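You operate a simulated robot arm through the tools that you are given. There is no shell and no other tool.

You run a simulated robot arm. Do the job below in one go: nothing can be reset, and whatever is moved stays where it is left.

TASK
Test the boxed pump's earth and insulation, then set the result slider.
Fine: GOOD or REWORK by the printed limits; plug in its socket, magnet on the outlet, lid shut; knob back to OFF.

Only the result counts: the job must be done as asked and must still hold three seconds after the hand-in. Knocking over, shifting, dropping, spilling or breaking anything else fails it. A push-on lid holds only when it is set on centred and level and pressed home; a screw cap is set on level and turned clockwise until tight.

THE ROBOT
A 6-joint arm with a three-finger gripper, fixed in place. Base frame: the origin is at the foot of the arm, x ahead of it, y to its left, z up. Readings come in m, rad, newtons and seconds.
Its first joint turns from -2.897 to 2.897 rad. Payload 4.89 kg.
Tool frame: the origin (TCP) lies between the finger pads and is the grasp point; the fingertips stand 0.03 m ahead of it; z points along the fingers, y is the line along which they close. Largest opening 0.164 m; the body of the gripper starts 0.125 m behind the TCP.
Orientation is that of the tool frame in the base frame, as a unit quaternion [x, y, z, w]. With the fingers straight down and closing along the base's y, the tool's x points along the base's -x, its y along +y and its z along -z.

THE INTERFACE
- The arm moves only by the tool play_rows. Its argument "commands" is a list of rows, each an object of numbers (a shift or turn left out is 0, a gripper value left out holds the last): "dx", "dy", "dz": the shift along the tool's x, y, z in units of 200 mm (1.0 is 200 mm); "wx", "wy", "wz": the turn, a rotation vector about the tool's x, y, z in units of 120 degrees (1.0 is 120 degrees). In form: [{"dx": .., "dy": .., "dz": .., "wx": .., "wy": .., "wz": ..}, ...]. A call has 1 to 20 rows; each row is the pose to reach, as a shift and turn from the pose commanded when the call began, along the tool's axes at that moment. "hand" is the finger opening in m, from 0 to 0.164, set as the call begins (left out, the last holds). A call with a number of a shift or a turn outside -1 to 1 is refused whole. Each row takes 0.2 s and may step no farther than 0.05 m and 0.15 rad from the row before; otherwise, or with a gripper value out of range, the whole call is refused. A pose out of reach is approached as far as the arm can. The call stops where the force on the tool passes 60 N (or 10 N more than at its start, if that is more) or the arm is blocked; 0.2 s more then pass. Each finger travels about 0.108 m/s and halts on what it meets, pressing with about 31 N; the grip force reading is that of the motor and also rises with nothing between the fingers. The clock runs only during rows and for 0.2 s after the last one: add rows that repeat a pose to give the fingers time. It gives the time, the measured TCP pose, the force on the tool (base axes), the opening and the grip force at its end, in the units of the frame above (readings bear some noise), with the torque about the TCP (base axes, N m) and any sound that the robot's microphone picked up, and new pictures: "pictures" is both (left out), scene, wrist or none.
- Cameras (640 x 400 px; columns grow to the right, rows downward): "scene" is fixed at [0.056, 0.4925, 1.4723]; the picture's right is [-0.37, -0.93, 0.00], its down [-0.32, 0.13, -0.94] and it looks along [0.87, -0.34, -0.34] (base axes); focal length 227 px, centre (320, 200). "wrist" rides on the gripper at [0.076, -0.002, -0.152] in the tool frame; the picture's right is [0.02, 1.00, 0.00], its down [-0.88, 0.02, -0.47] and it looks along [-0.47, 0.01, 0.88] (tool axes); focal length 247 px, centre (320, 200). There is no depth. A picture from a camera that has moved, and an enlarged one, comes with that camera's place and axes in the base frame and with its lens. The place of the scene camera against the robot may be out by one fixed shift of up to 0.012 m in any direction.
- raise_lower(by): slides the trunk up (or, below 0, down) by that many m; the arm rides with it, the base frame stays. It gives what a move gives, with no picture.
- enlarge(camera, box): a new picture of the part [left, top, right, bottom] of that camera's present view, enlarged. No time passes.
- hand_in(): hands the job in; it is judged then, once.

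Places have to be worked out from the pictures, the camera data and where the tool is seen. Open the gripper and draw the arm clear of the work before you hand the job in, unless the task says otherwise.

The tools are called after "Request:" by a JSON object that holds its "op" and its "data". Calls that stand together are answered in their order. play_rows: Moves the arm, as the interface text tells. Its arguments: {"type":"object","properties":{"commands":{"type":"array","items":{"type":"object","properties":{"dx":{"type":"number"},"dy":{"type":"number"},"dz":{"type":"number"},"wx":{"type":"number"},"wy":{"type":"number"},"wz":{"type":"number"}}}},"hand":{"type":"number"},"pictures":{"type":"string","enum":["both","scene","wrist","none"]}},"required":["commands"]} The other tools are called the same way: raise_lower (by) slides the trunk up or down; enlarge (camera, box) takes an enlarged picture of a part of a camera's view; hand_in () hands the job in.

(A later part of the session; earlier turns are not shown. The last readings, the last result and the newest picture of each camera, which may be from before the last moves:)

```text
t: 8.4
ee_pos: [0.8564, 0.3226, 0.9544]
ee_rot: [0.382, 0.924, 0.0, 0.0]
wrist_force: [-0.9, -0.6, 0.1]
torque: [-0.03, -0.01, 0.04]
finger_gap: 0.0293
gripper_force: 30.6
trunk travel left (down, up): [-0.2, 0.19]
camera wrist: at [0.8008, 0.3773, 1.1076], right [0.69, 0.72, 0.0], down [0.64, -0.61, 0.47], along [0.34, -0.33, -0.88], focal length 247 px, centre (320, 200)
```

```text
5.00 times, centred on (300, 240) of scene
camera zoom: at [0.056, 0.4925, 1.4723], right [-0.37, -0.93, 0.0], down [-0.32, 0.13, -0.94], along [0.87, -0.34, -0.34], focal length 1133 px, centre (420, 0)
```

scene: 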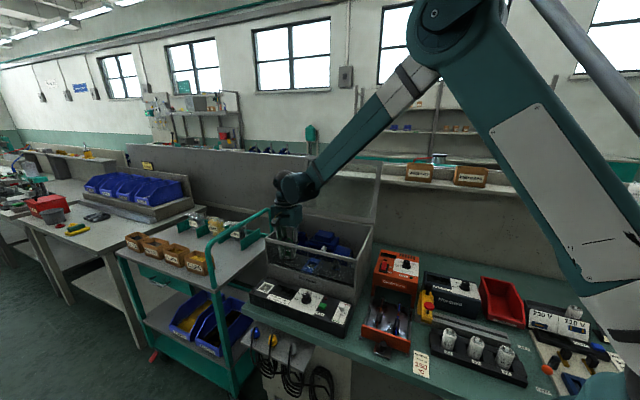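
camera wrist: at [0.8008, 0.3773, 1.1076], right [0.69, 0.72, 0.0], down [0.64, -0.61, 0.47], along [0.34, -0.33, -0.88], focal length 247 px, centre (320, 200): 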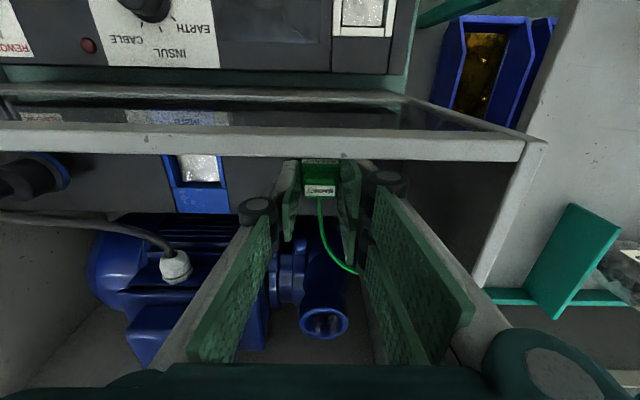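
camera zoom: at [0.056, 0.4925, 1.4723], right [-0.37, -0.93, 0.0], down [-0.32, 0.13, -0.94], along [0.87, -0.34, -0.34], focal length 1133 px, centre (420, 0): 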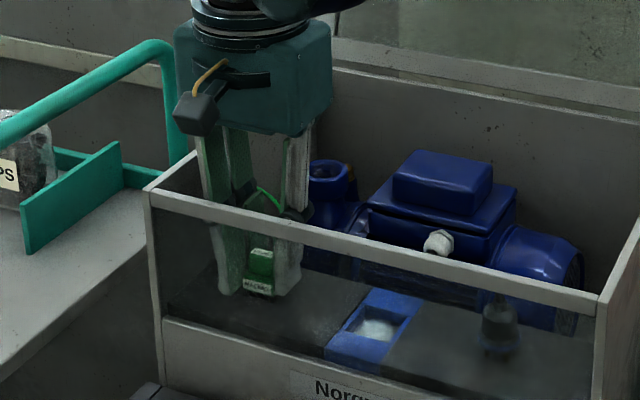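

The magnet base is held at a gap of 29 mm with 31 N. I'll lift it straight up by 80 mm.

Request:
{"op": "play_rows", "data": {"commands": [{"dz": -0.05}, {"dz": -0.15}, {"dz": -0.28}, {"dz": -0.4}, {"dz": -0.4}], "pictures": "both"}}

Request:
{"op": "enlarge", "data": {"camera": "wrist", "box": [240, 120, 400, 270]}}

Request:
{"op": "enlarge", "data": {"camera": "scene", "box": [260, 190, 350, 280]}}

```text
t: 9.6
ee_pos: [0.8562, 0.3224, 1.0346]
ee_rot: [0.382, 0.924, 0.0, 0.0]
wrist_force: [0.1, -1.1, 0.6]
torque: [0.0, -0.02, 0.02]
finger_gap: 0.0292
gripper_force: 31.1
trunk travel left (down, up): [-0.2, 0.19]
camera wrist: at [0.8009, 0.3758, 1.1885], right [0.69, 0.72, 0.0], down [0.64, -0.61, 0.47], along [0.34, -0.33, -0.88], focal length 247 px, centre (320, 200)
```

scene: 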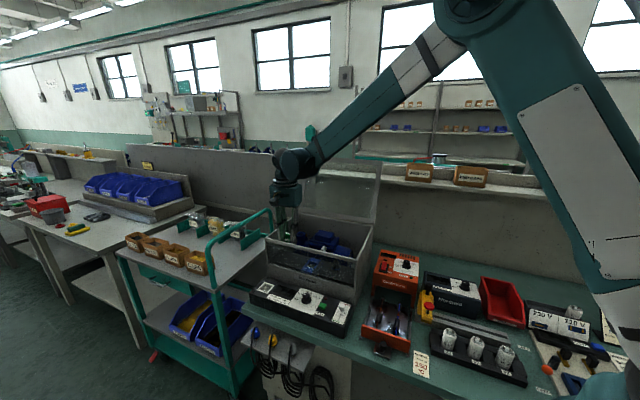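
wrist: 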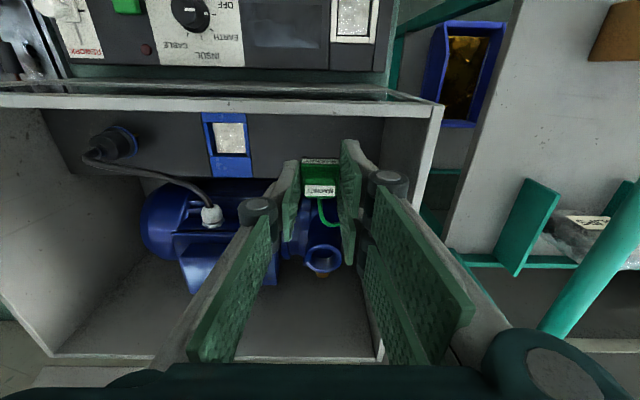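

```text
2.67 times, centred on (320, 195) of wrist
camera zoom: at [0.8009, 0.3758, 1.1885], right [0.69, 0.72, 0.0], down [0.64, -0.61, 0.47], along [0.34, -0.33, -0.88], focal length 659 px, centre (320, 213)
```

zoom: 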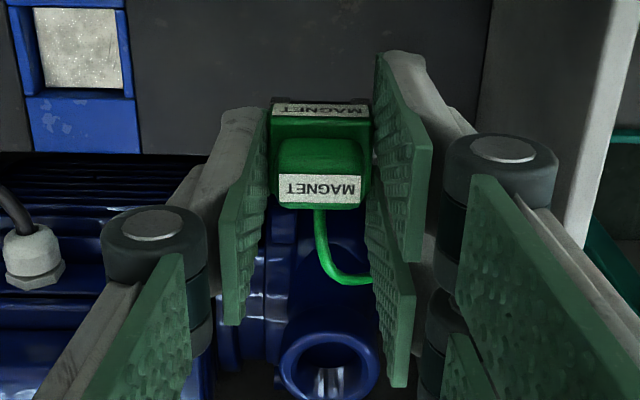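

```text
4.44 times, centred on (305, 235) of scene
camera zoom: at [0.056, 0.4925, 1.4723], right [-0.37, -0.93, 0.0], down [-0.32, 0.13, -0.94], along [0.87, -0.34, -0.34], focal length 1007 px, centre (387, 44)
```

zoom: 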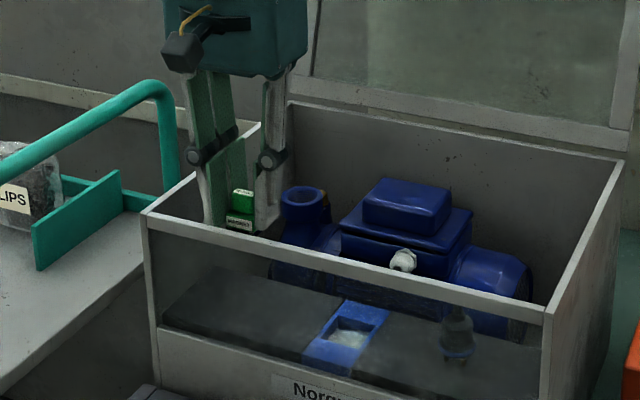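

The magnet came up cleanly. From four views the outlet's top ring centre is at about u 0.840, v 0.500, z 0.962. I'll carry the magnet at this height to just above the outlet and check that the arm reaches.

Request:
{"op": "play_rows", "data": {"commands": [{"dx": -0.1, "dy": 0.005}, {"dx": -0.25, "dy": 0.012}, {"dx": -0.4, "dy": 0.02}, {"dx": -0.53, "dy": 0.028}, {"dx": -0.615, "dy": 0.03}, {"dx": -0.615, "dy": 0.03}], "pictures": "both"}}

Request:
{"op": "enlarge", "data": {"camera": "wrist", "box": [240, 100, 400, 250]}}

Request:
{"op": "enlarge", "data": {"camera": "scene", "box": [270, 190, 350, 270]}}

```text
t: 11.0
ee_pos: [0.9483, 0.2394, 1.0343]
ee_rot: [0.381, 0.924, 0.0, 0.0]
wrist_force: [-0.1, -0.8, -0.6]
torque: [0.03, 0.0, -0.01]
finger_gap: 0.0294
gripper_force: 31.1
trunk travel left (down, up): [-0.2, 0.19]
camera wrist: at [0.893, 0.2934, 1.1885], right [0.69, 0.72, 0.0], down [0.64, -0.61, 0.47], along [0.34, -0.33, -0.88], focal length 247 px, centre (320, 200)
```

scene: 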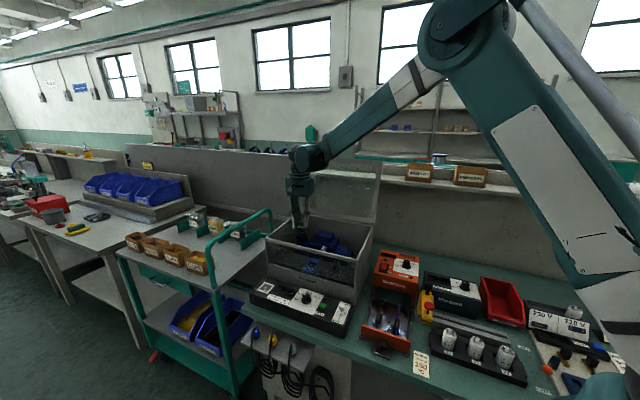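
wrist: 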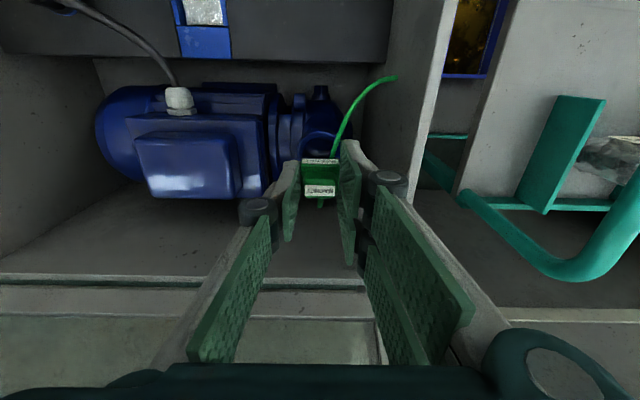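

```text
2.67 times, centred on (320, 175) of wrist
camera zoom: at [0.893, 0.2934, 1.1885], right [0.69, 0.72, 0.0], down [0.64, -0.61, 0.47], along [0.34, -0.33, -0.88], focal length 659 px, centre (320, 267)
```

zoom: 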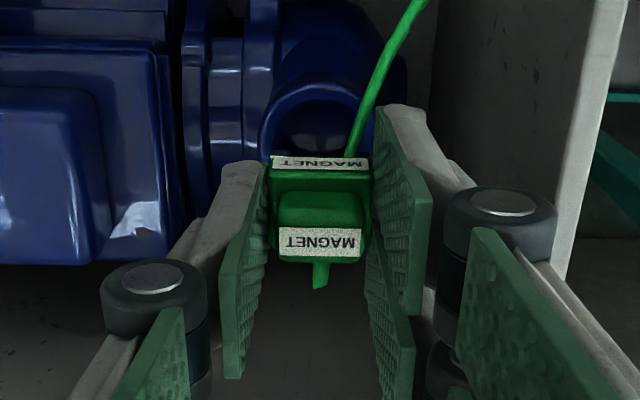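

```text
5.00 times, centred on (310, 230) of scene
camera zoom: at [0.056, 0.4925, 1.4723], right [-0.37, -0.93, 0.0], down [-0.32, 0.13, -0.94], along [0.87, -0.34, -0.34], focal length 1133 px, centre (370, 50)
```

zoom: 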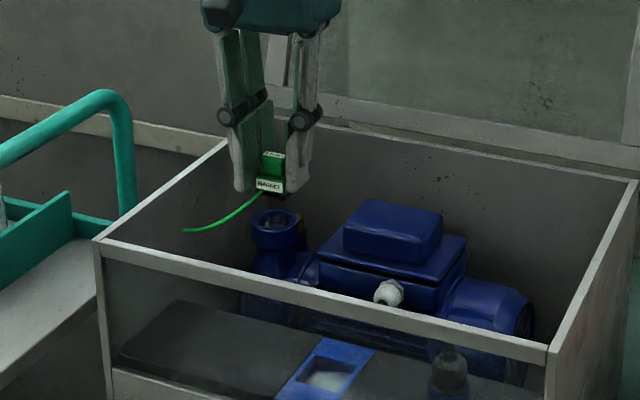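

The magnet is above the outlet region. I'll zoom in to check the front-to-back alignment against the outlet ring.

Request:
{"op": "enlarge", "data": {"camera": "wrist", "box": [285, 115, 355, 175]}}

Request:
{"op": "enlarge", "data": {"camera": "scene", "box": [290, 215, 330, 250]}}

```text
6.67 times, centred on (320, 145) of wrist
camera zoom: at [0.893, 0.2934, 1.1885], right [0.69, 0.72, 0.0], down [0.64, -0.61, 0.47], along [0.34, -0.33, -0.88], focal length 1646 px, centre (320, 567)
```

zoom: 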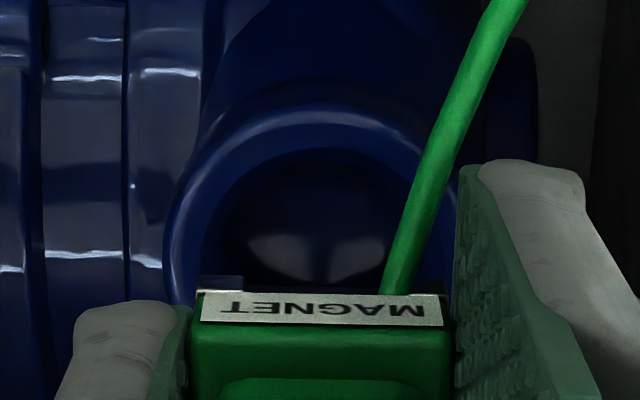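

```text
11.43 times, centred on (310, 232) of scene
camera zoom: at [0.056, 0.4925, 1.4723], right [-0.37, -0.93, 0.0], down [-0.32, 0.13, -0.94], along [0.87, -0.34, -0.34], focal length 2589 px, centre (434, -171)
```

zoom: 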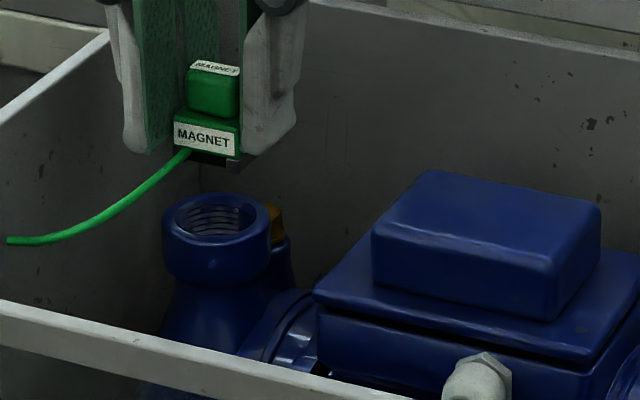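

The outlet ring centre appears about 3–4 mm nearer the front than the magnet. I'll shift by that and lower 26 mm, then check.

Request:
{"op": "play_rows", "data": {"commands": [{"dx": 0.0175, "dz": 0.03}, {"dx": 0.0175, "dz": 0.08}, {"dx": 0.0175, "dz": 0.13}, {"dx": 0.0175, "dz": 0.13}], "pictures": "both"}}

Request:
{"op": "enlarge", "data": {"camera": "wrist", "box": [285, 115, 355, 175]}}

Request:
{"op": "enlarge", "data": {"camera": "scene", "box": [290, 215, 330, 250]}}

```text
t: 12.0
ee_pos: [0.9459, 0.2423, 1.0095]
ee_rot: [0.382, 0.924, 0.0, 0.001]
wrist_force: [2.1, 0.5, 10.6]
torque: [0.05, -0.05, -0.01]
finger_gap: 0.0292
gripper_force: 31.0
trunk travel left (down, up): [-0.2, 0.19]
camera wrist: at [0.8902, 0.2964, 1.163], right [0.69, 0.72, 0.0], down [0.64, -0.61, 0.47], along [0.34, -0.33, -0.88], focal length 247 px, centre (320, 200)
```

scene: 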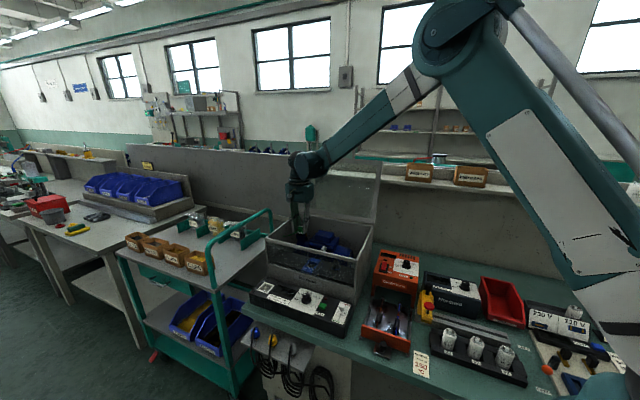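
wrist: 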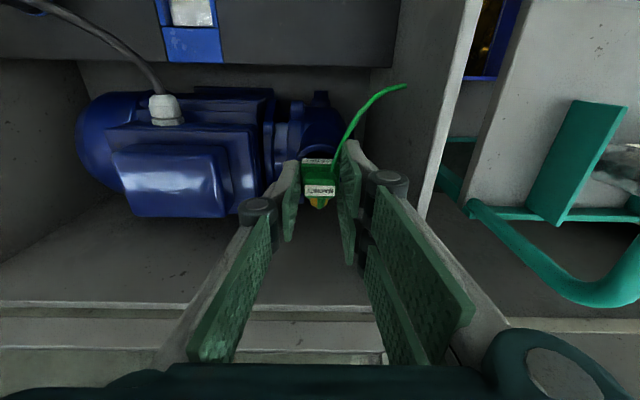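

```text
6.67 times, centred on (320, 145) of wrist
camera zoom: at [0.8902, 0.2964, 1.163], right [0.69, 0.72, 0.0], down [0.64, -0.61, 0.47], along [0.34, -0.33, -0.88], focal length 1646 px, centre (320, 567)
```

zoom: 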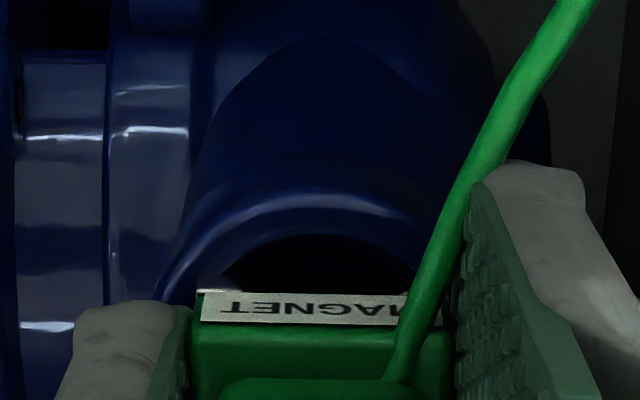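

```text
11.43 times, centred on (310, 232) of scene
camera zoom: at [0.056, 0.4925, 1.4723], right [-0.37, -0.93, 0.0], down [-0.32, 0.13, -0.94], along [0.87, -0.34, -0.34], focal length 2589 px, centre (434, -171)
```

zoom: 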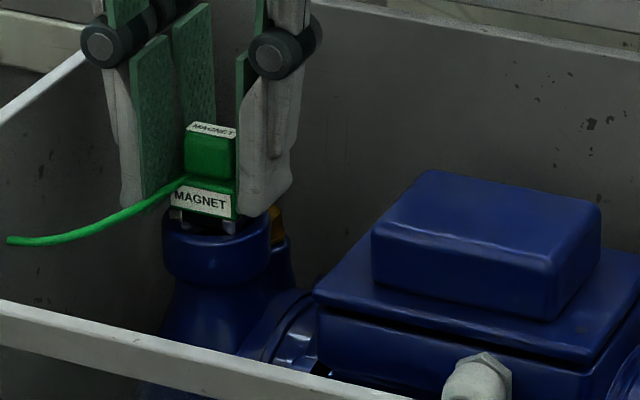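

The magnet's feet have touched the ring (10.6 N upward at TCP z 1.0095). Both views suggest it sits about 4 mm too far back, so I'll lift 4 mm, move 4 mm toward the front, and set it down again.

Request:
{"op": "play_rows", "data": {"commands": [{"dz": -0.02}, {"dx": 0.01, "dz": -0.02}, {"dx": 0.02, "dz": -0.02}, {"dx": 0.02, "dz": -0.01}, {"dx": 0.02, "dz": 0.0}, {"dx": 0.02, "dz": 0.0}], "pictures": "wrist"}}

Request:
{"op": "enlarge", "data": {"camera": "wrist", "box": [285, 115, 355, 175]}}

Request:
{"op": "enlarge", "data": {"camera": "scene", "box": [290, 215, 330, 250]}}

```text
t: 13.4
ee_pos: [0.9417, 0.2459, 1.0088]
ee_rot: [0.381, 0.924, 0.0, 0.0]
wrist_force: [5.9, 2.4, 16.1]
torque: [0.09, -0.16, 0.02]
finger_gap: 0.0294
gripper_force: 31.2
trunk travel left (down, up): [-0.2, 0.19]
camera wrist: at [0.8869, 0.3, 1.1629], right [0.69, 0.72, 0.0], down [0.64, -0.61, 0.47], along [0.34, -0.33, -0.88], focal length 247 px, centre (320, 200)
```

wrist: 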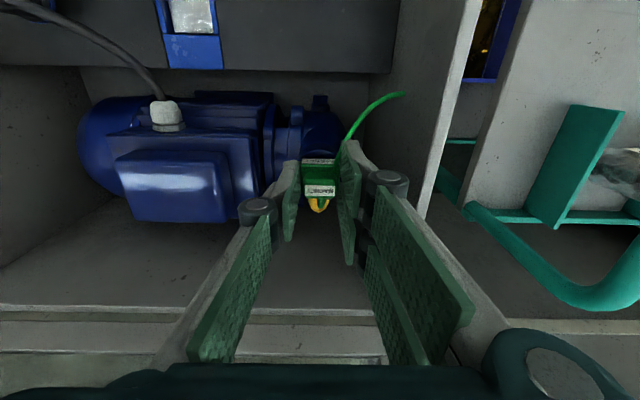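

```text
6.67 times, centred on (320, 145) of wrist
camera zoom: at [0.8869, 0.3, 1.1629], right [0.69, 0.72, 0.0], down [0.64, -0.61, 0.47], along [0.34, -0.33, -0.88], focal length 1646 px, centre (320, 567)
```

zoom: 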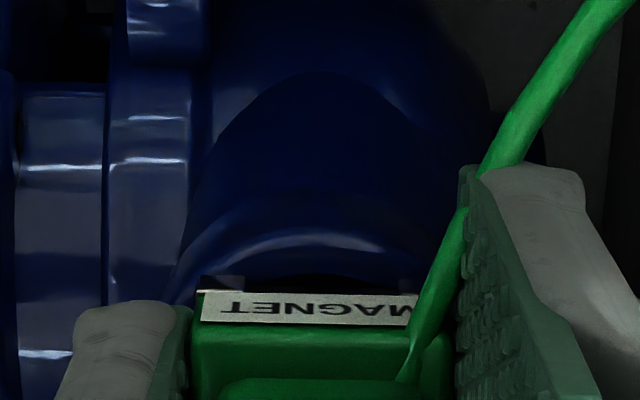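

```text
11.43 times, centred on (310, 232) of scene
camera zoom: at [0.056, 0.4925, 1.4723], right [-0.37, -0.93, 0.0], down [-0.32, 0.13, -0.94], along [0.87, -0.34, -0.34], focal length 2589 px, centre (434, -171)
```

zoom: 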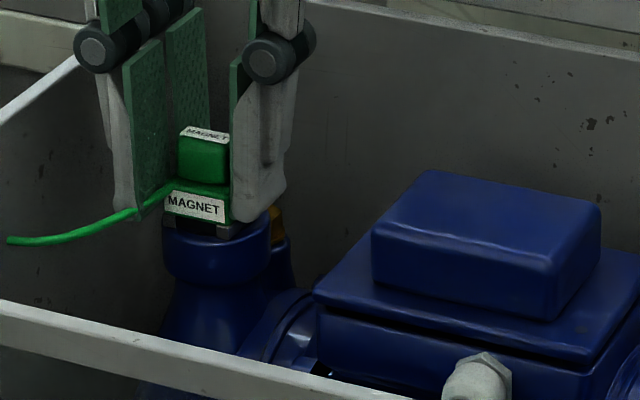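

The magnet now sits close to centred on the ring with firm contact (16 N). I'll open the fingers to release it and check that it stays.

Request:
{"op": "play_rows", "data": {"commands": [{"dz": 0.0}, {"dz": 0.0}, {"dz": 0.0}], "hand": 0.05, "pictures": "wrist"}}

Request:
{"op": "enlarge", "data": {"camera": "wrist", "box": [270, 115, 370, 205]}}

Request:
{"op": "enlarge", "data": {"camera": "scene", "box": [290, 215, 330, 250]}}

```text
t: 14.2
ee_pos: [0.9432, 0.2456, 1.0093]
ee_rot: [0.381, 0.924, 0.001, 0.0]
wrist_force: [0.9, -0.1, 0.8]
torque: [-0.01, -0.01, 0.0]
finger_gap: 0.05
gripper_force: 0.1
trunk travel left (down, up): [-0.2, 0.19]
camera wrist: at [0.8872, 0.2999, 1.162], right [0.69, 0.72, 0.0], down [0.64, -0.61, 0.47], along [0.34, -0.33, -0.88], focal length 247 px, centre (320, 200)
```

wrist: 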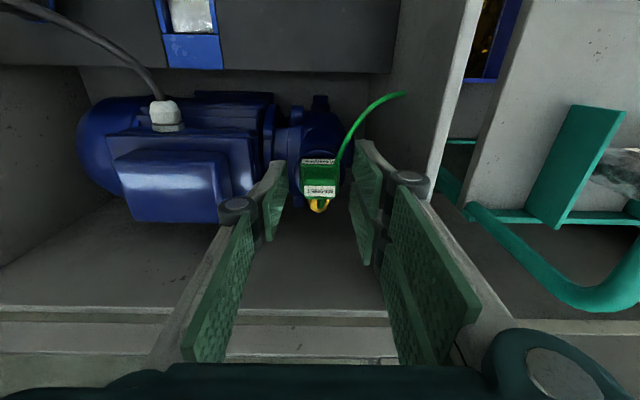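

```text
4.44 times, centred on (320, 160) of wrist
camera zoom: at [0.8872, 0.2999, 1.162], right [0.69, 0.72, 0.0], down [0.64, -0.61, 0.47], along [0.34, -0.33, -0.88], focal length 1098 px, centre (320, 378)
```

zoom: 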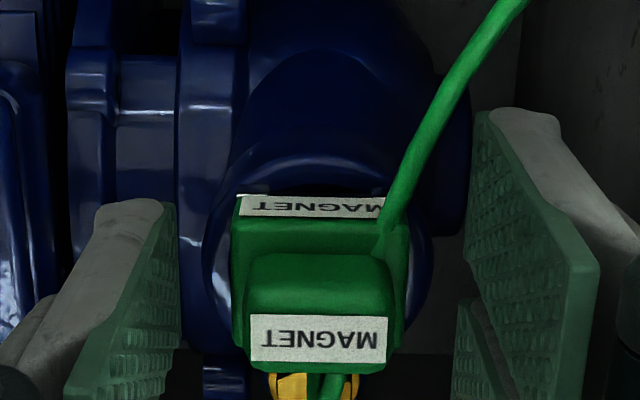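

```text
11.43 times, centred on (310, 232) of scene
camera zoom: at [0.056, 0.4925, 1.4723], right [-0.37, -0.93, 0.0], down [-0.32, 0.13, -0.94], along [0.87, -0.34, -0.34], focal length 2589 px, centre (434, -171)
```

zoom: 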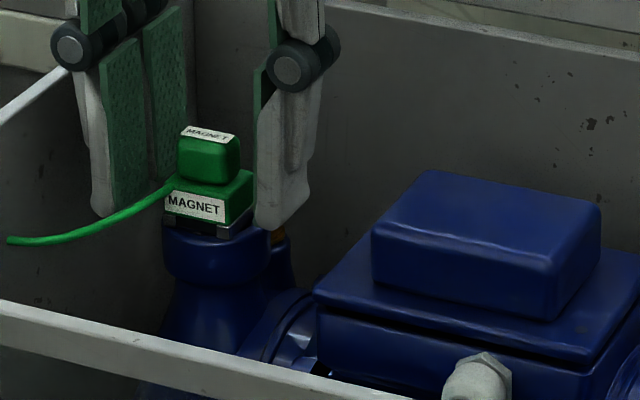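

The magnet stays level and centred on the outlet. I'll lift clear and travel to above the plug for a close look.

Request:
{"op": "play_rows", "data": {"commands": [{"dz": -0.1}, {"dz": -0.25}, {"dz": -0.45}, {"dx": 0.12, "dy": -0.2, "dz": -0.45}, {"dx": 0.24, "dy": -0.4, "dz": -0.45}, {"dx": 0.36, "dy": -0.6, "dz": -0.45}, {"dx": 0.48, "dy": -0.8, "dz": -0.45}, {"dx": 0.58, "dy": -0.95, "dz": -0.45}], "pictures": "both"}}

Request:
{"op": "enlarge", "data": {"camera": "wrist", "box": [240, 90, 440, 215]}}

Request:
{"op": "enlarge", "data": {"camera": "scene", "box": [270, 210, 370, 290]}}

```text
t: 16.0
ee_pos: [0.7263, 0.1933, 1.099]
ee_rot: [0.382, 0.924, 0.001, 0.001]
wrist_force: [0.5, 0.4, 0.4]
torque: [-0.06, 0.17, 0.02]
finger_gap: 0.05
gripper_force: 0.0
trunk travel left (down, up): [-0.2, 0.19]
camera wrist: at [0.6706, 0.2465, 1.2528], right [0.69, 0.72, 0.0], down [0.64, -0.61, 0.47], along [0.34, -0.33, -0.88], focal length 247 px, centre (320, 200)
```

scene: 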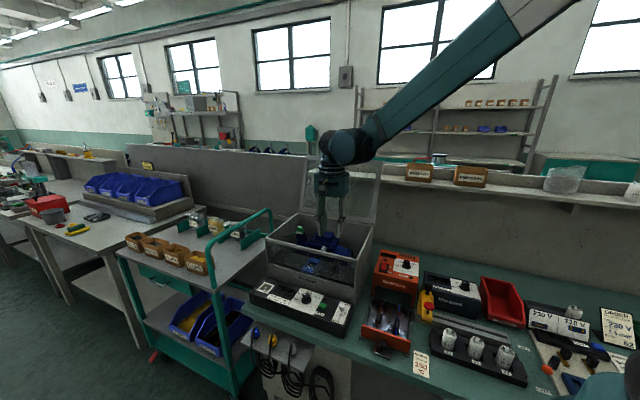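
wrist: 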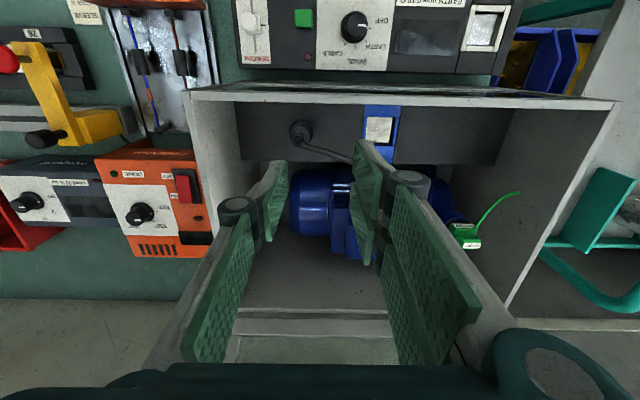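

```text
3.20 times, centred on (340, 152) of wrist
camera zoom: at [0.6706, 0.2465, 1.2528], right [0.69, 0.72, 0.0], down [0.64, -0.61, 0.47], along [0.34, -0.33, -0.88], focal length 790 px, centre (256, 352)
```

zoom: 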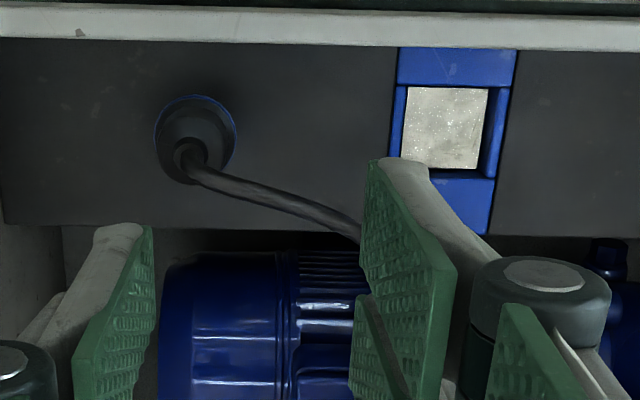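

```text
5.00 times, centred on (320, 250) of scene
camera zoom: at [0.056, 0.4925, 1.4723], right [-0.37, -0.93, 0.0], down [-0.32, 0.13, -0.94], along [0.87, -0.34, -0.34], focal length 1133 px, centre (320, -50)
```

zoom: 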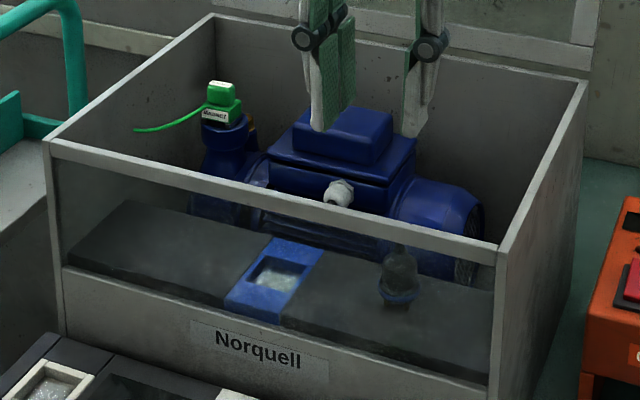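

The plug's axis is near u 0.625, v 0.375, and its cable leaves the top toward +u/+v. To keep the fingers off the cable and away from the front glass, I want the single finger on the front-right side and the double finger at the back-left. That means turning the tool about 145° in the air, so I'll try the first half here.

Request:
{"op": "play_rows", "data": {"commands": [{"wz": 0.067}, {"wz": 0.134}, {"wz": 0.201}, {"wz": 0.268}, {"wz": 0.335}, {"wz": 0.402}, {"wz": 0.469}, {"wz": 0.536}, {"wz": 0.604}], "pictures": "both"}}

```text
t: 18.0
ee_pos: [0.7259, 0.1934, 1.0988]
ee_rot: [0.855, 0.519, 0.0, -0.001]
wrist_force: [-0.3, 0.2, -0.3]
torque: [-0.01, 0.01, -0.01]
finger_gap: 0.0499
gripper_force: 0.1
trunk travel left (down, up): [-0.2, 0.19]
camera wrist: at [0.76, 0.2628, 1.2519], right [0.9, -0.44, 0.0], down [-0.39, -0.79, 0.47], along [-0.21, -0.42, -0.88], focal length 247 px, centre (320, 200)
```

scene: 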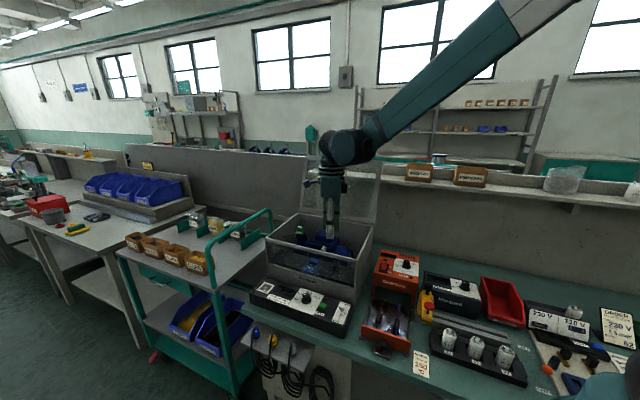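
wrist: 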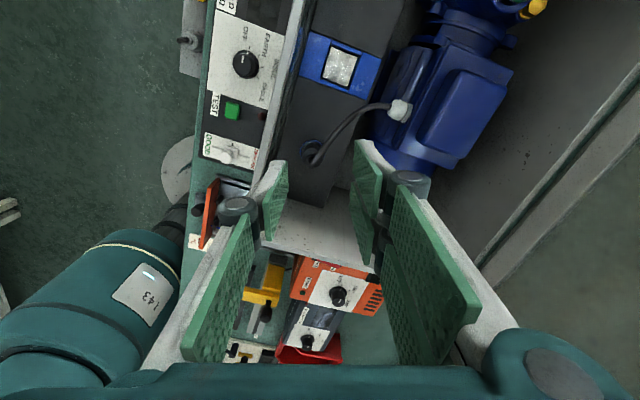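

The turn works. I'll complete the second half and centre the tool above the plug.

Request:
{"op": "play_rows", "data": {"commands": [{"wz": 0.067}, {"wz": 0.134}, {"wz": 0.201}, {"wz": 0.268}, {"wz": 0.335}, {"wz": 0.402}, {"wz": 0.469, "dx": -0.04, "dy": -0.016}, {"wz": 0.536, "dx": -0.08, "dy": -0.032}, {"wz": 0.604, "dx": -0.116, "dy": -0.047}], "pictures": "both"}}

Request:
{"op": "enlarge", "data": {"camera": "wrist", "box": [240, 80, 400, 200]}}

```text
t: 20.2
ee_pos: [0.7123, 0.094, 1.1004]
ee_rot: [0.992, 0.118, 0.005, -0.035]
wrist_force: [-4.3, 0.4, 2.3]
torque: [-0.1, -0.67, -0.07]
finger_gap: 0.05
gripper_force: 0.0
out of reach, approached as far as the arm can: row 6, 7, 8, 9
trunk travel left (down, up): [-0.2, 0.19]
stopped in row 9: the arm was blocked; the commanded pose is now the measured one
camera wrist: at [0.7856, 0.1029, 1.2543], right [0.25, -0.96, -0.07], down [-0.85, -0.26, 0.45], along [-0.46, -0.06, -0.89], focal length 247 px, centre (320, 200)
```

scene: 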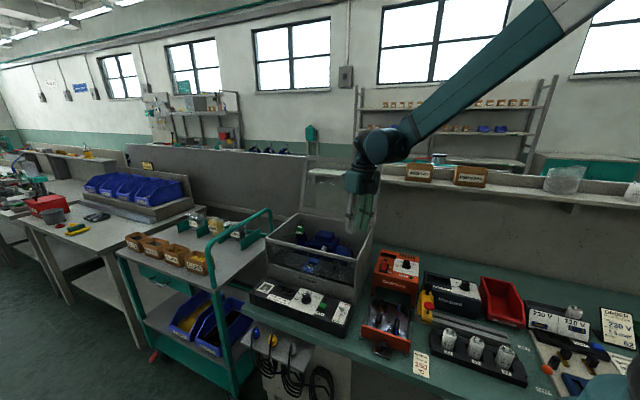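
wrist: 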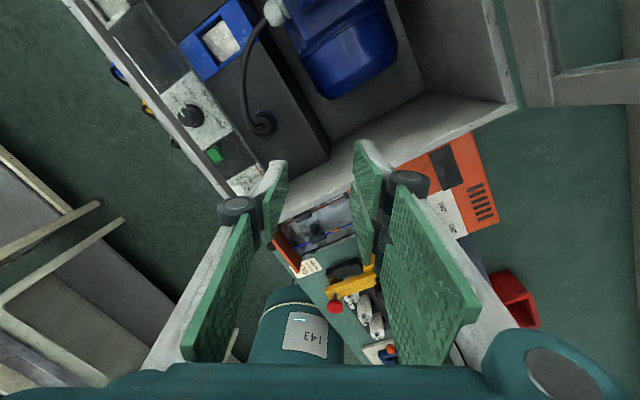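

```text
3.33 times, centred on (320, 140) of wrist
camera zoom: at [0.7856, 0.1029, 1.2543], right [0.25, -0.96, -0.07], down [-0.85, -0.26, 0.45], along [-0.46, -0.06, -0.89], focal length 823 px, centre (320, 400)
```

zoom: 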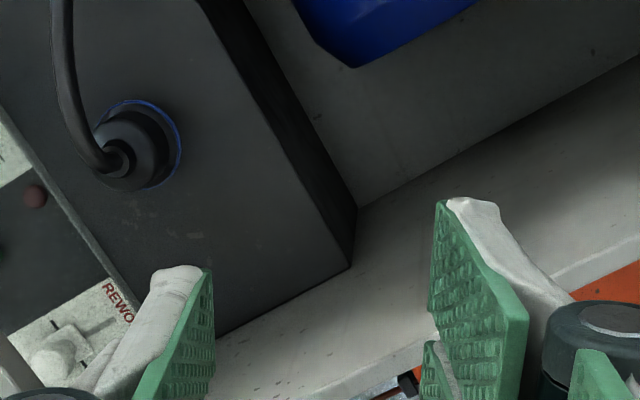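

The wrist hit its joint limit near this yaw, and the arm drifted sideways but stayed above the rim without hitting anything. I'll level the tool, raise it and bring it back over the box while turning back the other way.

Request:
{"op": "play_rows", "data": {"commands": [{"dz": -0.1, "wx": -0.01, "wy": -0.003, "wz": -0.04}, {"dx": 0.06, "dy": -0.12, "dz": -0.18, "wx": -0.02, "wy": -0.006, "wz": -0.09}, {"dx": 0.12, "dy": -0.28, "dz": -0.214, "wx": -0.03, "wy": -0.0086, "wz": -0.15}, {"dx": 0.17, "dy": -0.42, "dz": -0.214, "wx": -0.0326, "wy": -0.0086, "wz": -0.21}, {"dx": 0.189, "dy": -0.48, "dz": -0.214, "wx": -0.0326, "wy": -0.0086, "wz": -0.25}], "pictures": "scene"}}

```text
t: 21.4
ee_pos: [0.7292, 0.1908, 1.1484]
ee_rot: [0.929, 0.371, 0.009, 0.001]
wrist_force: [1.1, 0.3, -0.2]
torque: [-0.05, 0.05, -0.01]
finger_gap: 0.0501
gripper_force: 0.0
trunk travel left (down, up): [-0.2, 0.19]
```

scene: 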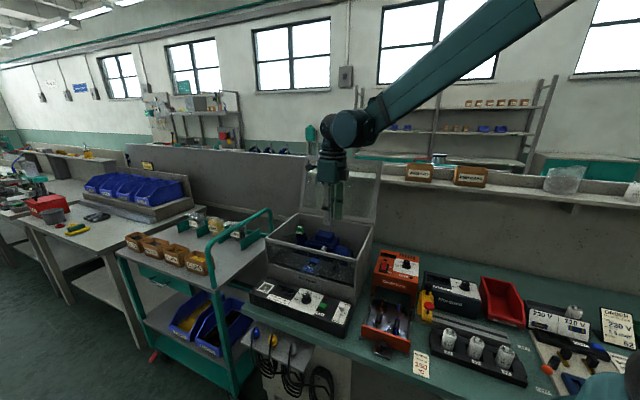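

The tool is back over the box. I'll remove the remaining 1° tilt, then turn the other way around to see how far the wrist goes.

Request:
{"op": "play_rows", "data": {"commands": [{"wx": 0.0041, "wy": -0.0076}], "pictures": "none"}}

Request:
{"op": "play_rows", "data": {"commands": [{"wz": -0.069}, {"wz": -0.138}, {"wz": -0.207}, {"wz": -0.276}, {"wz": -0.345}, {"wz": -0.414}, {"wz": -0.483}, {"wz": -0.552}, {"wz": -0.621}, {"wz": -0.69}, {"wz": -0.7625}], "pictures": "none"}}

Request:
{"op": "play_rows", "data": {"commands": [{"wz": -0.069}, {"wz": -0.138}, {"wz": -0.207}, {"wz": -0.276}, {"wz": -0.345}, {"wz": -0.414}, {"wz": -0.483}, {"wz": -0.552}, {"wz": -0.621}, {"wz": -0.69}, {"wz": -0.75}, {"wz": -0.8}], "pictures": "scene"}}

```text
t: 21.8
ee_pos: [0.7286, 0.1912, 1.1486]
ee_rot: [0.929, 0.37, 0.0, 0.0]
wrist_force: [1.0, -1.1, -0.3]
torque: [-0.04, -0.04, -0.01]
finger_gap: 0.05
gripper_force: 0.0
trunk travel left (down, up): [-0.2, 0.19]
```

```text
refused: row 11 steps farther than a row can; nothing moved
```

```text
t: 24.4
ee_pos: [0.7294, 0.192, 1.1488]
ee_rot: [0.346, 0.938, 0.0, 0.0]
wrist_force: [-0.3, -0.5, -0.1]
torque: [0.02, 0.0, -0.03]
finger_gap: 0.0502
gripper_force: 0.0
trunk travel left (down, up): [-0.2, 0.19]
```

scene: 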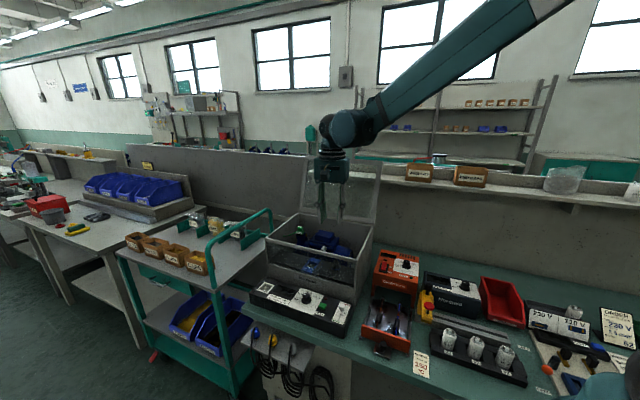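

Yaw is now about +4° in the bench frame. I'll continue turning the same way by 115°.

Request:
{"op": "play_rows", "data": {"commands": [{"wz": -0.069}, {"wz": -0.138}, {"wz": -0.207}, {"wz": -0.276}, {"wz": -0.345}, {"wz": -0.414}, {"wz": -0.483}, {"wz": -0.552}, {"wz": -0.621}, {"wz": -0.69}, {"wz": -0.759}, {"wz": -0.828}, {"wz": -0.897}, {"wz": -0.96}], "pictures": "both"}}

```text
t: 27.4
ee_pos: [0.7293, 0.1918, 1.1485]
ee_rot: [-0.606, 0.796, -0.001, 0.0]
wrist_force: [0.0, -0.4, -0.2]
torque: [0.01, 0.0, -0.01]
finger_gap: 0.0501
gripper_force: 0.0
trunk travel left (down, up): [-0.2, 0.19]
camera wrist: at [0.7114, 0.118, 1.3016], right [-0.97, 0.24, 0.0], down [0.21, 0.85, 0.47], along [0.11, 0.46, -0.88], focal length 247 px, centre (320, 200)
```

scene: 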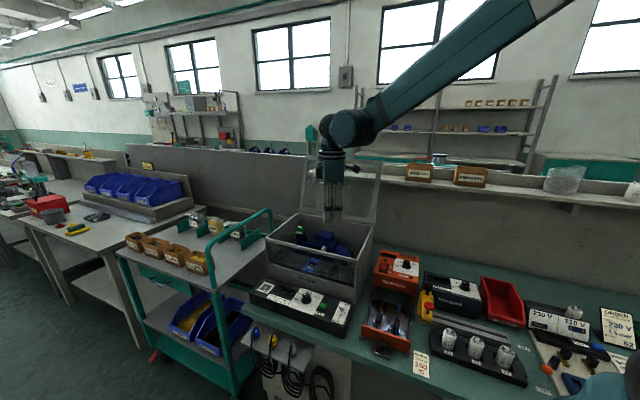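
wrist: 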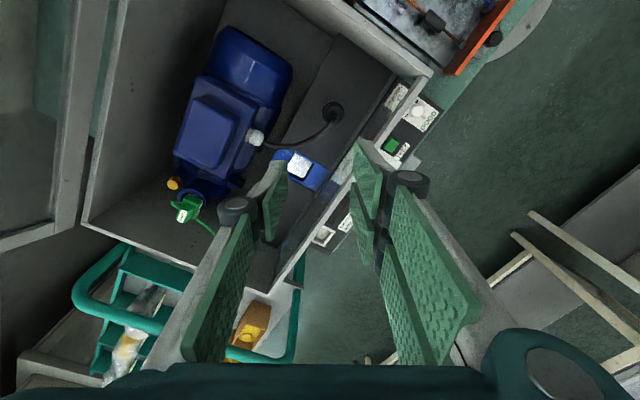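

Still free. I'll turn another 80°, which would put the single finger on the +u side and slightly toward the front.

Request:
{"op": "play_rows", "data": {"commands": [{"wz": -0.069}, {"wz": -0.138}, {"wz": -0.207}, {"wz": -0.276}, {"wz": -0.345}, {"wz": -0.414}, {"wz": -0.483}, {"wz": -0.552}, {"wz": -0.62}, {"wz": -0.667}], "pictures": "both"}}

```text
t: 29.6
ee_pos: [0.7292, 0.1912, 1.1481]
ee_rot: [0.976, -0.218, 0.001, 0.0]
wrist_force: [0.2, 0.2, -0.7]
torque: [0.01, 0.01, 0.0]
finger_gap: 0.0502
gripper_force: 0.0
trunk travel left (down, up): [-0.2, 0.19]
camera wrist: at [0.7994, 0.1612, 1.3016], right [-0.41, -0.91, 0.0], down [-0.8, 0.36, 0.47], along [-0.43, 0.19, -0.88], focal length 247 px, centre (320, 200)
```

scene: 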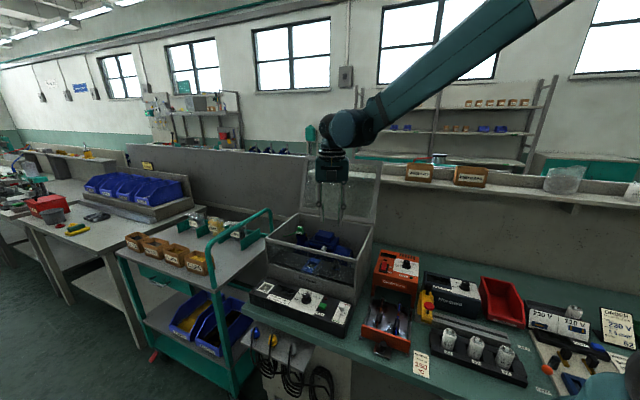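
wrist: 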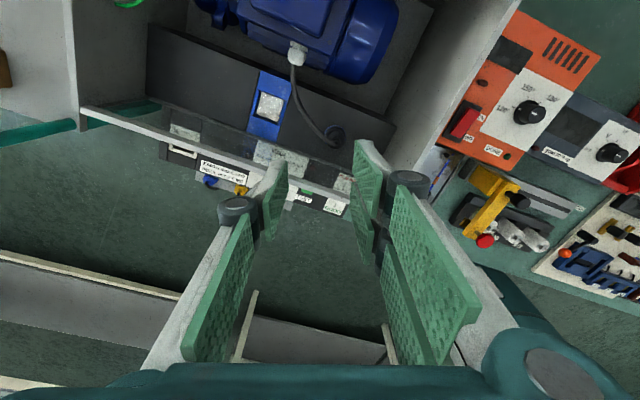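

Bench yaw is now ≈200° and still free. I'll try another 12°.

Request:
{"op": "play_rows", "data": {"commands": [{"wz": -0.05}, {"wz": -0.1}], "pictures": "none"}}

```text
t: 30.2
ee_pos: [0.7289, 0.1917, 1.148]
ee_rot: [0.993, -0.116, 0.0, -0.001]
wrist_force: [0.4, 0.0, 0.3]
torque: [-0.03, 0.03, 0.04]
finger_gap: 0.0502
gripper_force: 0.1
trunk travel left (down, up): [-0.2, 0.19]
```

The wrist reached bench yaw ≈212°, so the single finger will point 32° from +u toward the front. I'll move above the plug and lower to z≈1.06 for a look.

Request:
{"op": "play_rows", "data": {"commands": [{"dx": -0.045, "dy": 0.05, "dz": 0.15}, {"dx": -0.0896, "dy": 0.0975, "dz": 0.3}, {"dx": -0.0896, "dy": 0.0975, "dz": 0.44}], "pictures": "both"}}

Request:
{"op": "enlarge", "data": {"camera": "wrist", "box": [240, 90, 400, 210]}}

Request:
{"op": "enlarge", "data": {"camera": "scene", "box": [290, 190, 390, 290]}}

```text
t: 31.0
ee_pos: [0.7071, 0.1765, 1.0606]
ee_rot: [0.993, -0.117, 0.0, 0.001]
wrist_force: [-0.5, -1.1, 0.7]
torque: [0.04, -0.18, 0.0]
finger_gap: 0.0501
gripper_force: 0.2
trunk travel left (down, up): [-0.2, 0.19]
camera wrist: at [0.7818, 0.161, 1.2134], right [-0.21, -0.98, 0.0], down [-0.86, 0.18, 0.47], along [-0.46, 0.1, -0.88], focal length 247 px, centre (320, 200)
```

scene: 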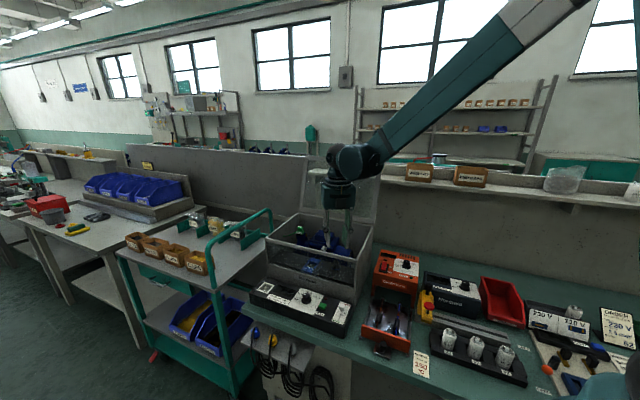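
wrist: 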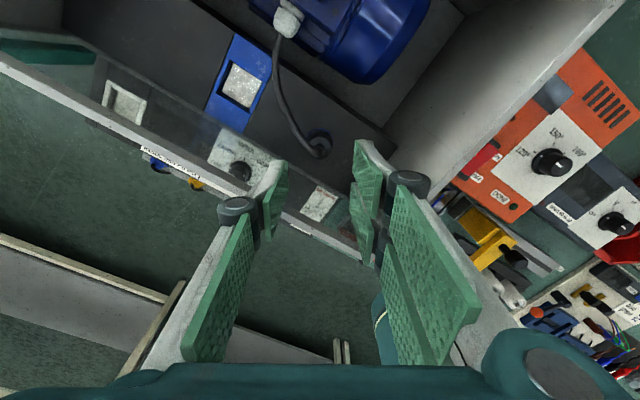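

```text
3.33 times, centred on (320, 150) of wrist
camera zoom: at [0.7818, 0.161, 1.2134], right [-0.21, -0.98, 0.0], down [-0.86, 0.18, 0.47], along [-0.46, 0.1, -0.88], focal length 823 px, centre (320, 367)
```

zoom: 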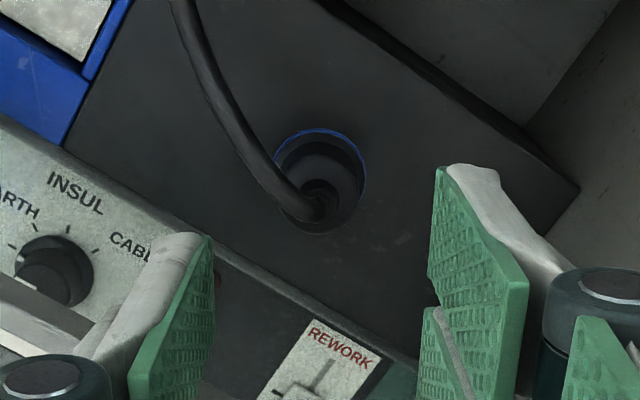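

```text
4.00 times, centred on (340, 240) of scene
camera zoom: at [0.056, 0.4925, 1.4723], right [-0.37, -0.93, 0.0], down [-0.32, 0.13, -0.94], along [0.87, -0.34, -0.34], focal length 906 px, centre (240, 40)
```

zoom: 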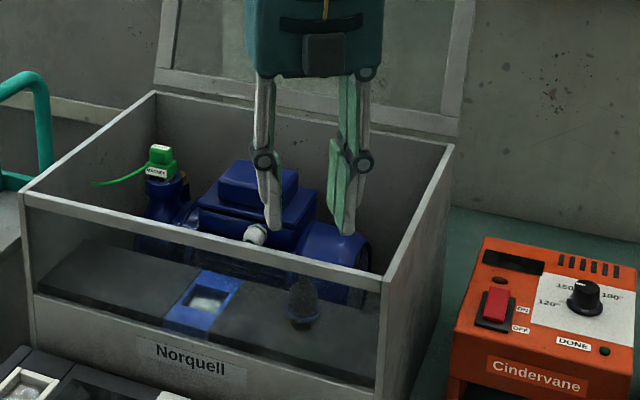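

The plug is centred under the tool. I'll zoom in on the plug from both cameras to understand its shape before choosing the grip height.

Request:
{"op": "enlarge", "data": {"camera": "scene", "box": [325, 250, 375, 285]}}

Request:
{"op": "enlarge", "data": {"camera": "wrist", "box": [295, 120, 345, 170]}}

Request:
{"op": "enlarge", "data": {"camera": "wrist", "box": [195, 25, 285, 140]}}

Request:
{"op": "enlarge", "data": {"camera": "scene", "box": [275, 250, 325, 290]}}

```text
11.43 times, centred on (350, 268) of scene
camera zoom: at [0.056, 0.4925, 1.4723], right [-0.37, -0.93, 0.0], down [-0.32, 0.13, -0.94], along [0.87, -0.34, -0.34], focal length 2589 px, centre (-23, -571)
```

zoom: 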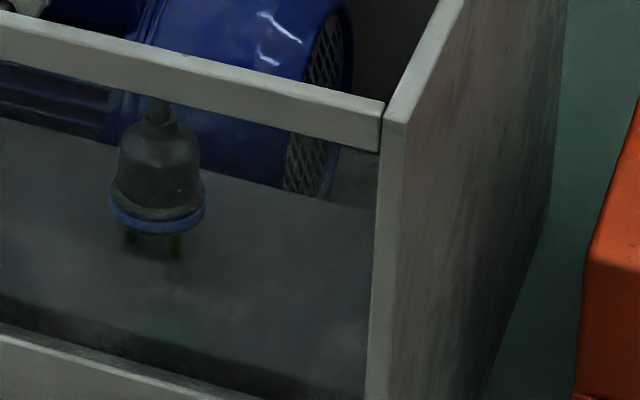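

```text
8.00 times, centred on (320, 145) of wrist
camera zoom: at [0.7818, 0.161, 1.2134], right [-0.21, -0.98, 0.0], down [-0.86, 0.18, 0.47], along [-0.46, 0.1, -0.88], focal length 1976 px, centre (320, 640)
```

zoom: 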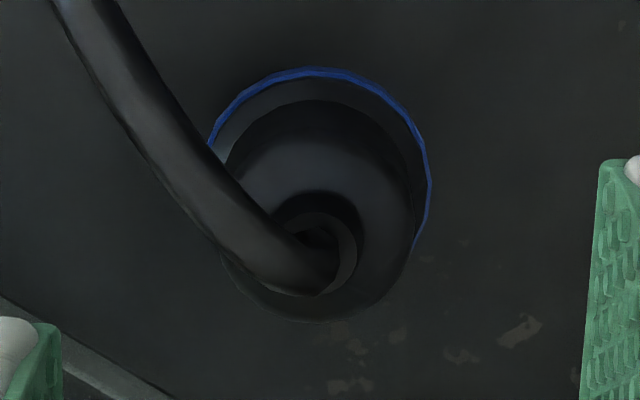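

```text
3.48 times, centred on (240, 82) of wrist
camera zoom: at [0.7818, 0.161, 1.2134], right [-0.21, -0.98, 0.0], down [-0.86, 0.18, 0.47], along [-0.46, 0.1, -0.88], focal length 859 px, centre (598, 609)
```

zoom: 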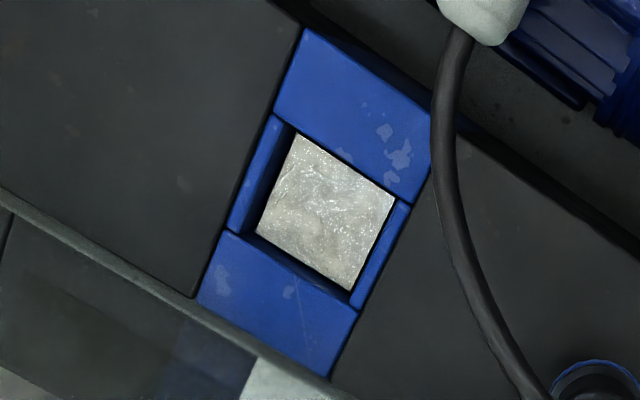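

```text
10.00 times, centred on (300, 270) of scene
camera zoom: at [0.056, 0.4925, 1.4723], right [-0.37, -0.93, 0.0], down [-0.32, 0.13, -0.94], along [0.87, -0.34, -0.34], focal length 2266 px, centre (520, -500)
```

zoom: 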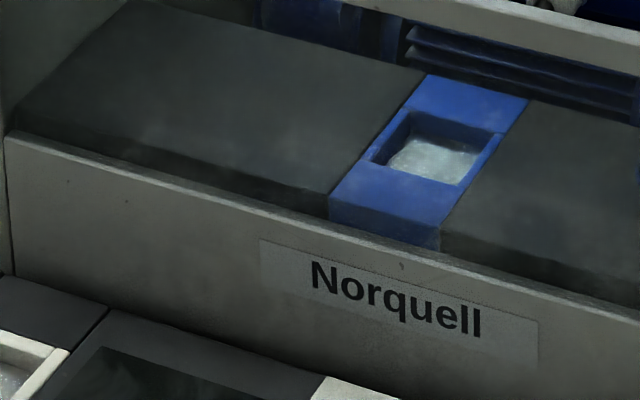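

The plug stands on two brass pins (aligned along u) with a ~32 mm flange and a ~27 mm body, and the blue socket is a square recess. I'll zoom into the socket to judge its opening and depth.

Request:
{"op": "enlarge", "data": {"camera": "wrist", "box": [210, 50, 270, 115]}}

Request:
{"op": "enlarge", "data": {"camera": "scene", "box": [288, 255, 318, 280]}}

Request:
{"op": "enlarge", "data": {"camera": "scene", "box": [255, 280, 285, 305]}}

```text
6.15 times, centred on (240, 82) of wrist
camera zoom: at [0.7818, 0.161, 1.2134], right [-0.21, -0.98, 0.0], down [-0.86, 0.18, 0.47], along [-0.46, 0.1, -0.88], focal length 1520 px, centre (812, 923)
```

zoom: 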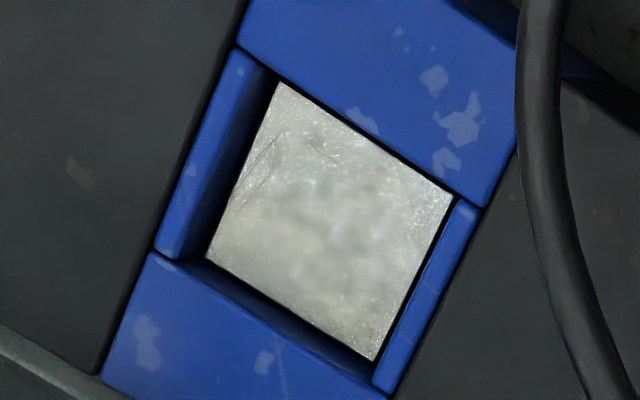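

```text
16.00 times, centred on (303, 268) of scene
camera zoom: at [0.056, 0.4925, 1.4723], right [-0.37, -0.93, 0.0], down [-0.32, 0.13, -0.94], along [0.87, -0.34, -0.34], focal length 3625 px, centre (592, -880)
```

zoom: 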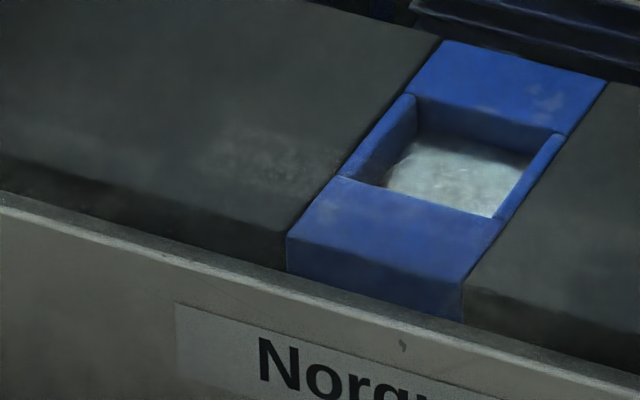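

```text
16.00 times, centred on (270, 292) of scene
camera zoom: at [0.056, 0.4925, 1.4723], right [-0.37, -0.93, 0.0], down [-0.32, 0.13, -0.94], along [0.87, -0.34, -0.34], focal length 3625 px, centre (1120, -1280)
```

zoom: 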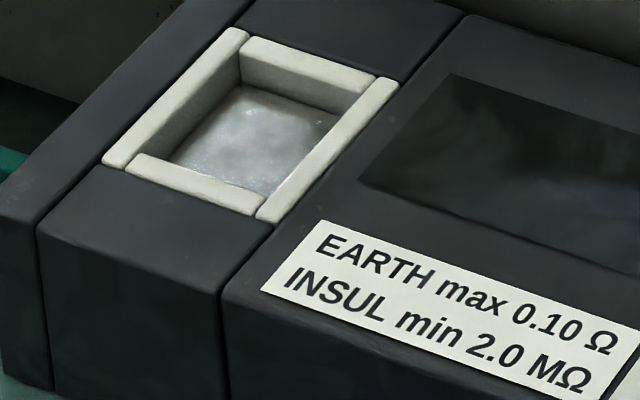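

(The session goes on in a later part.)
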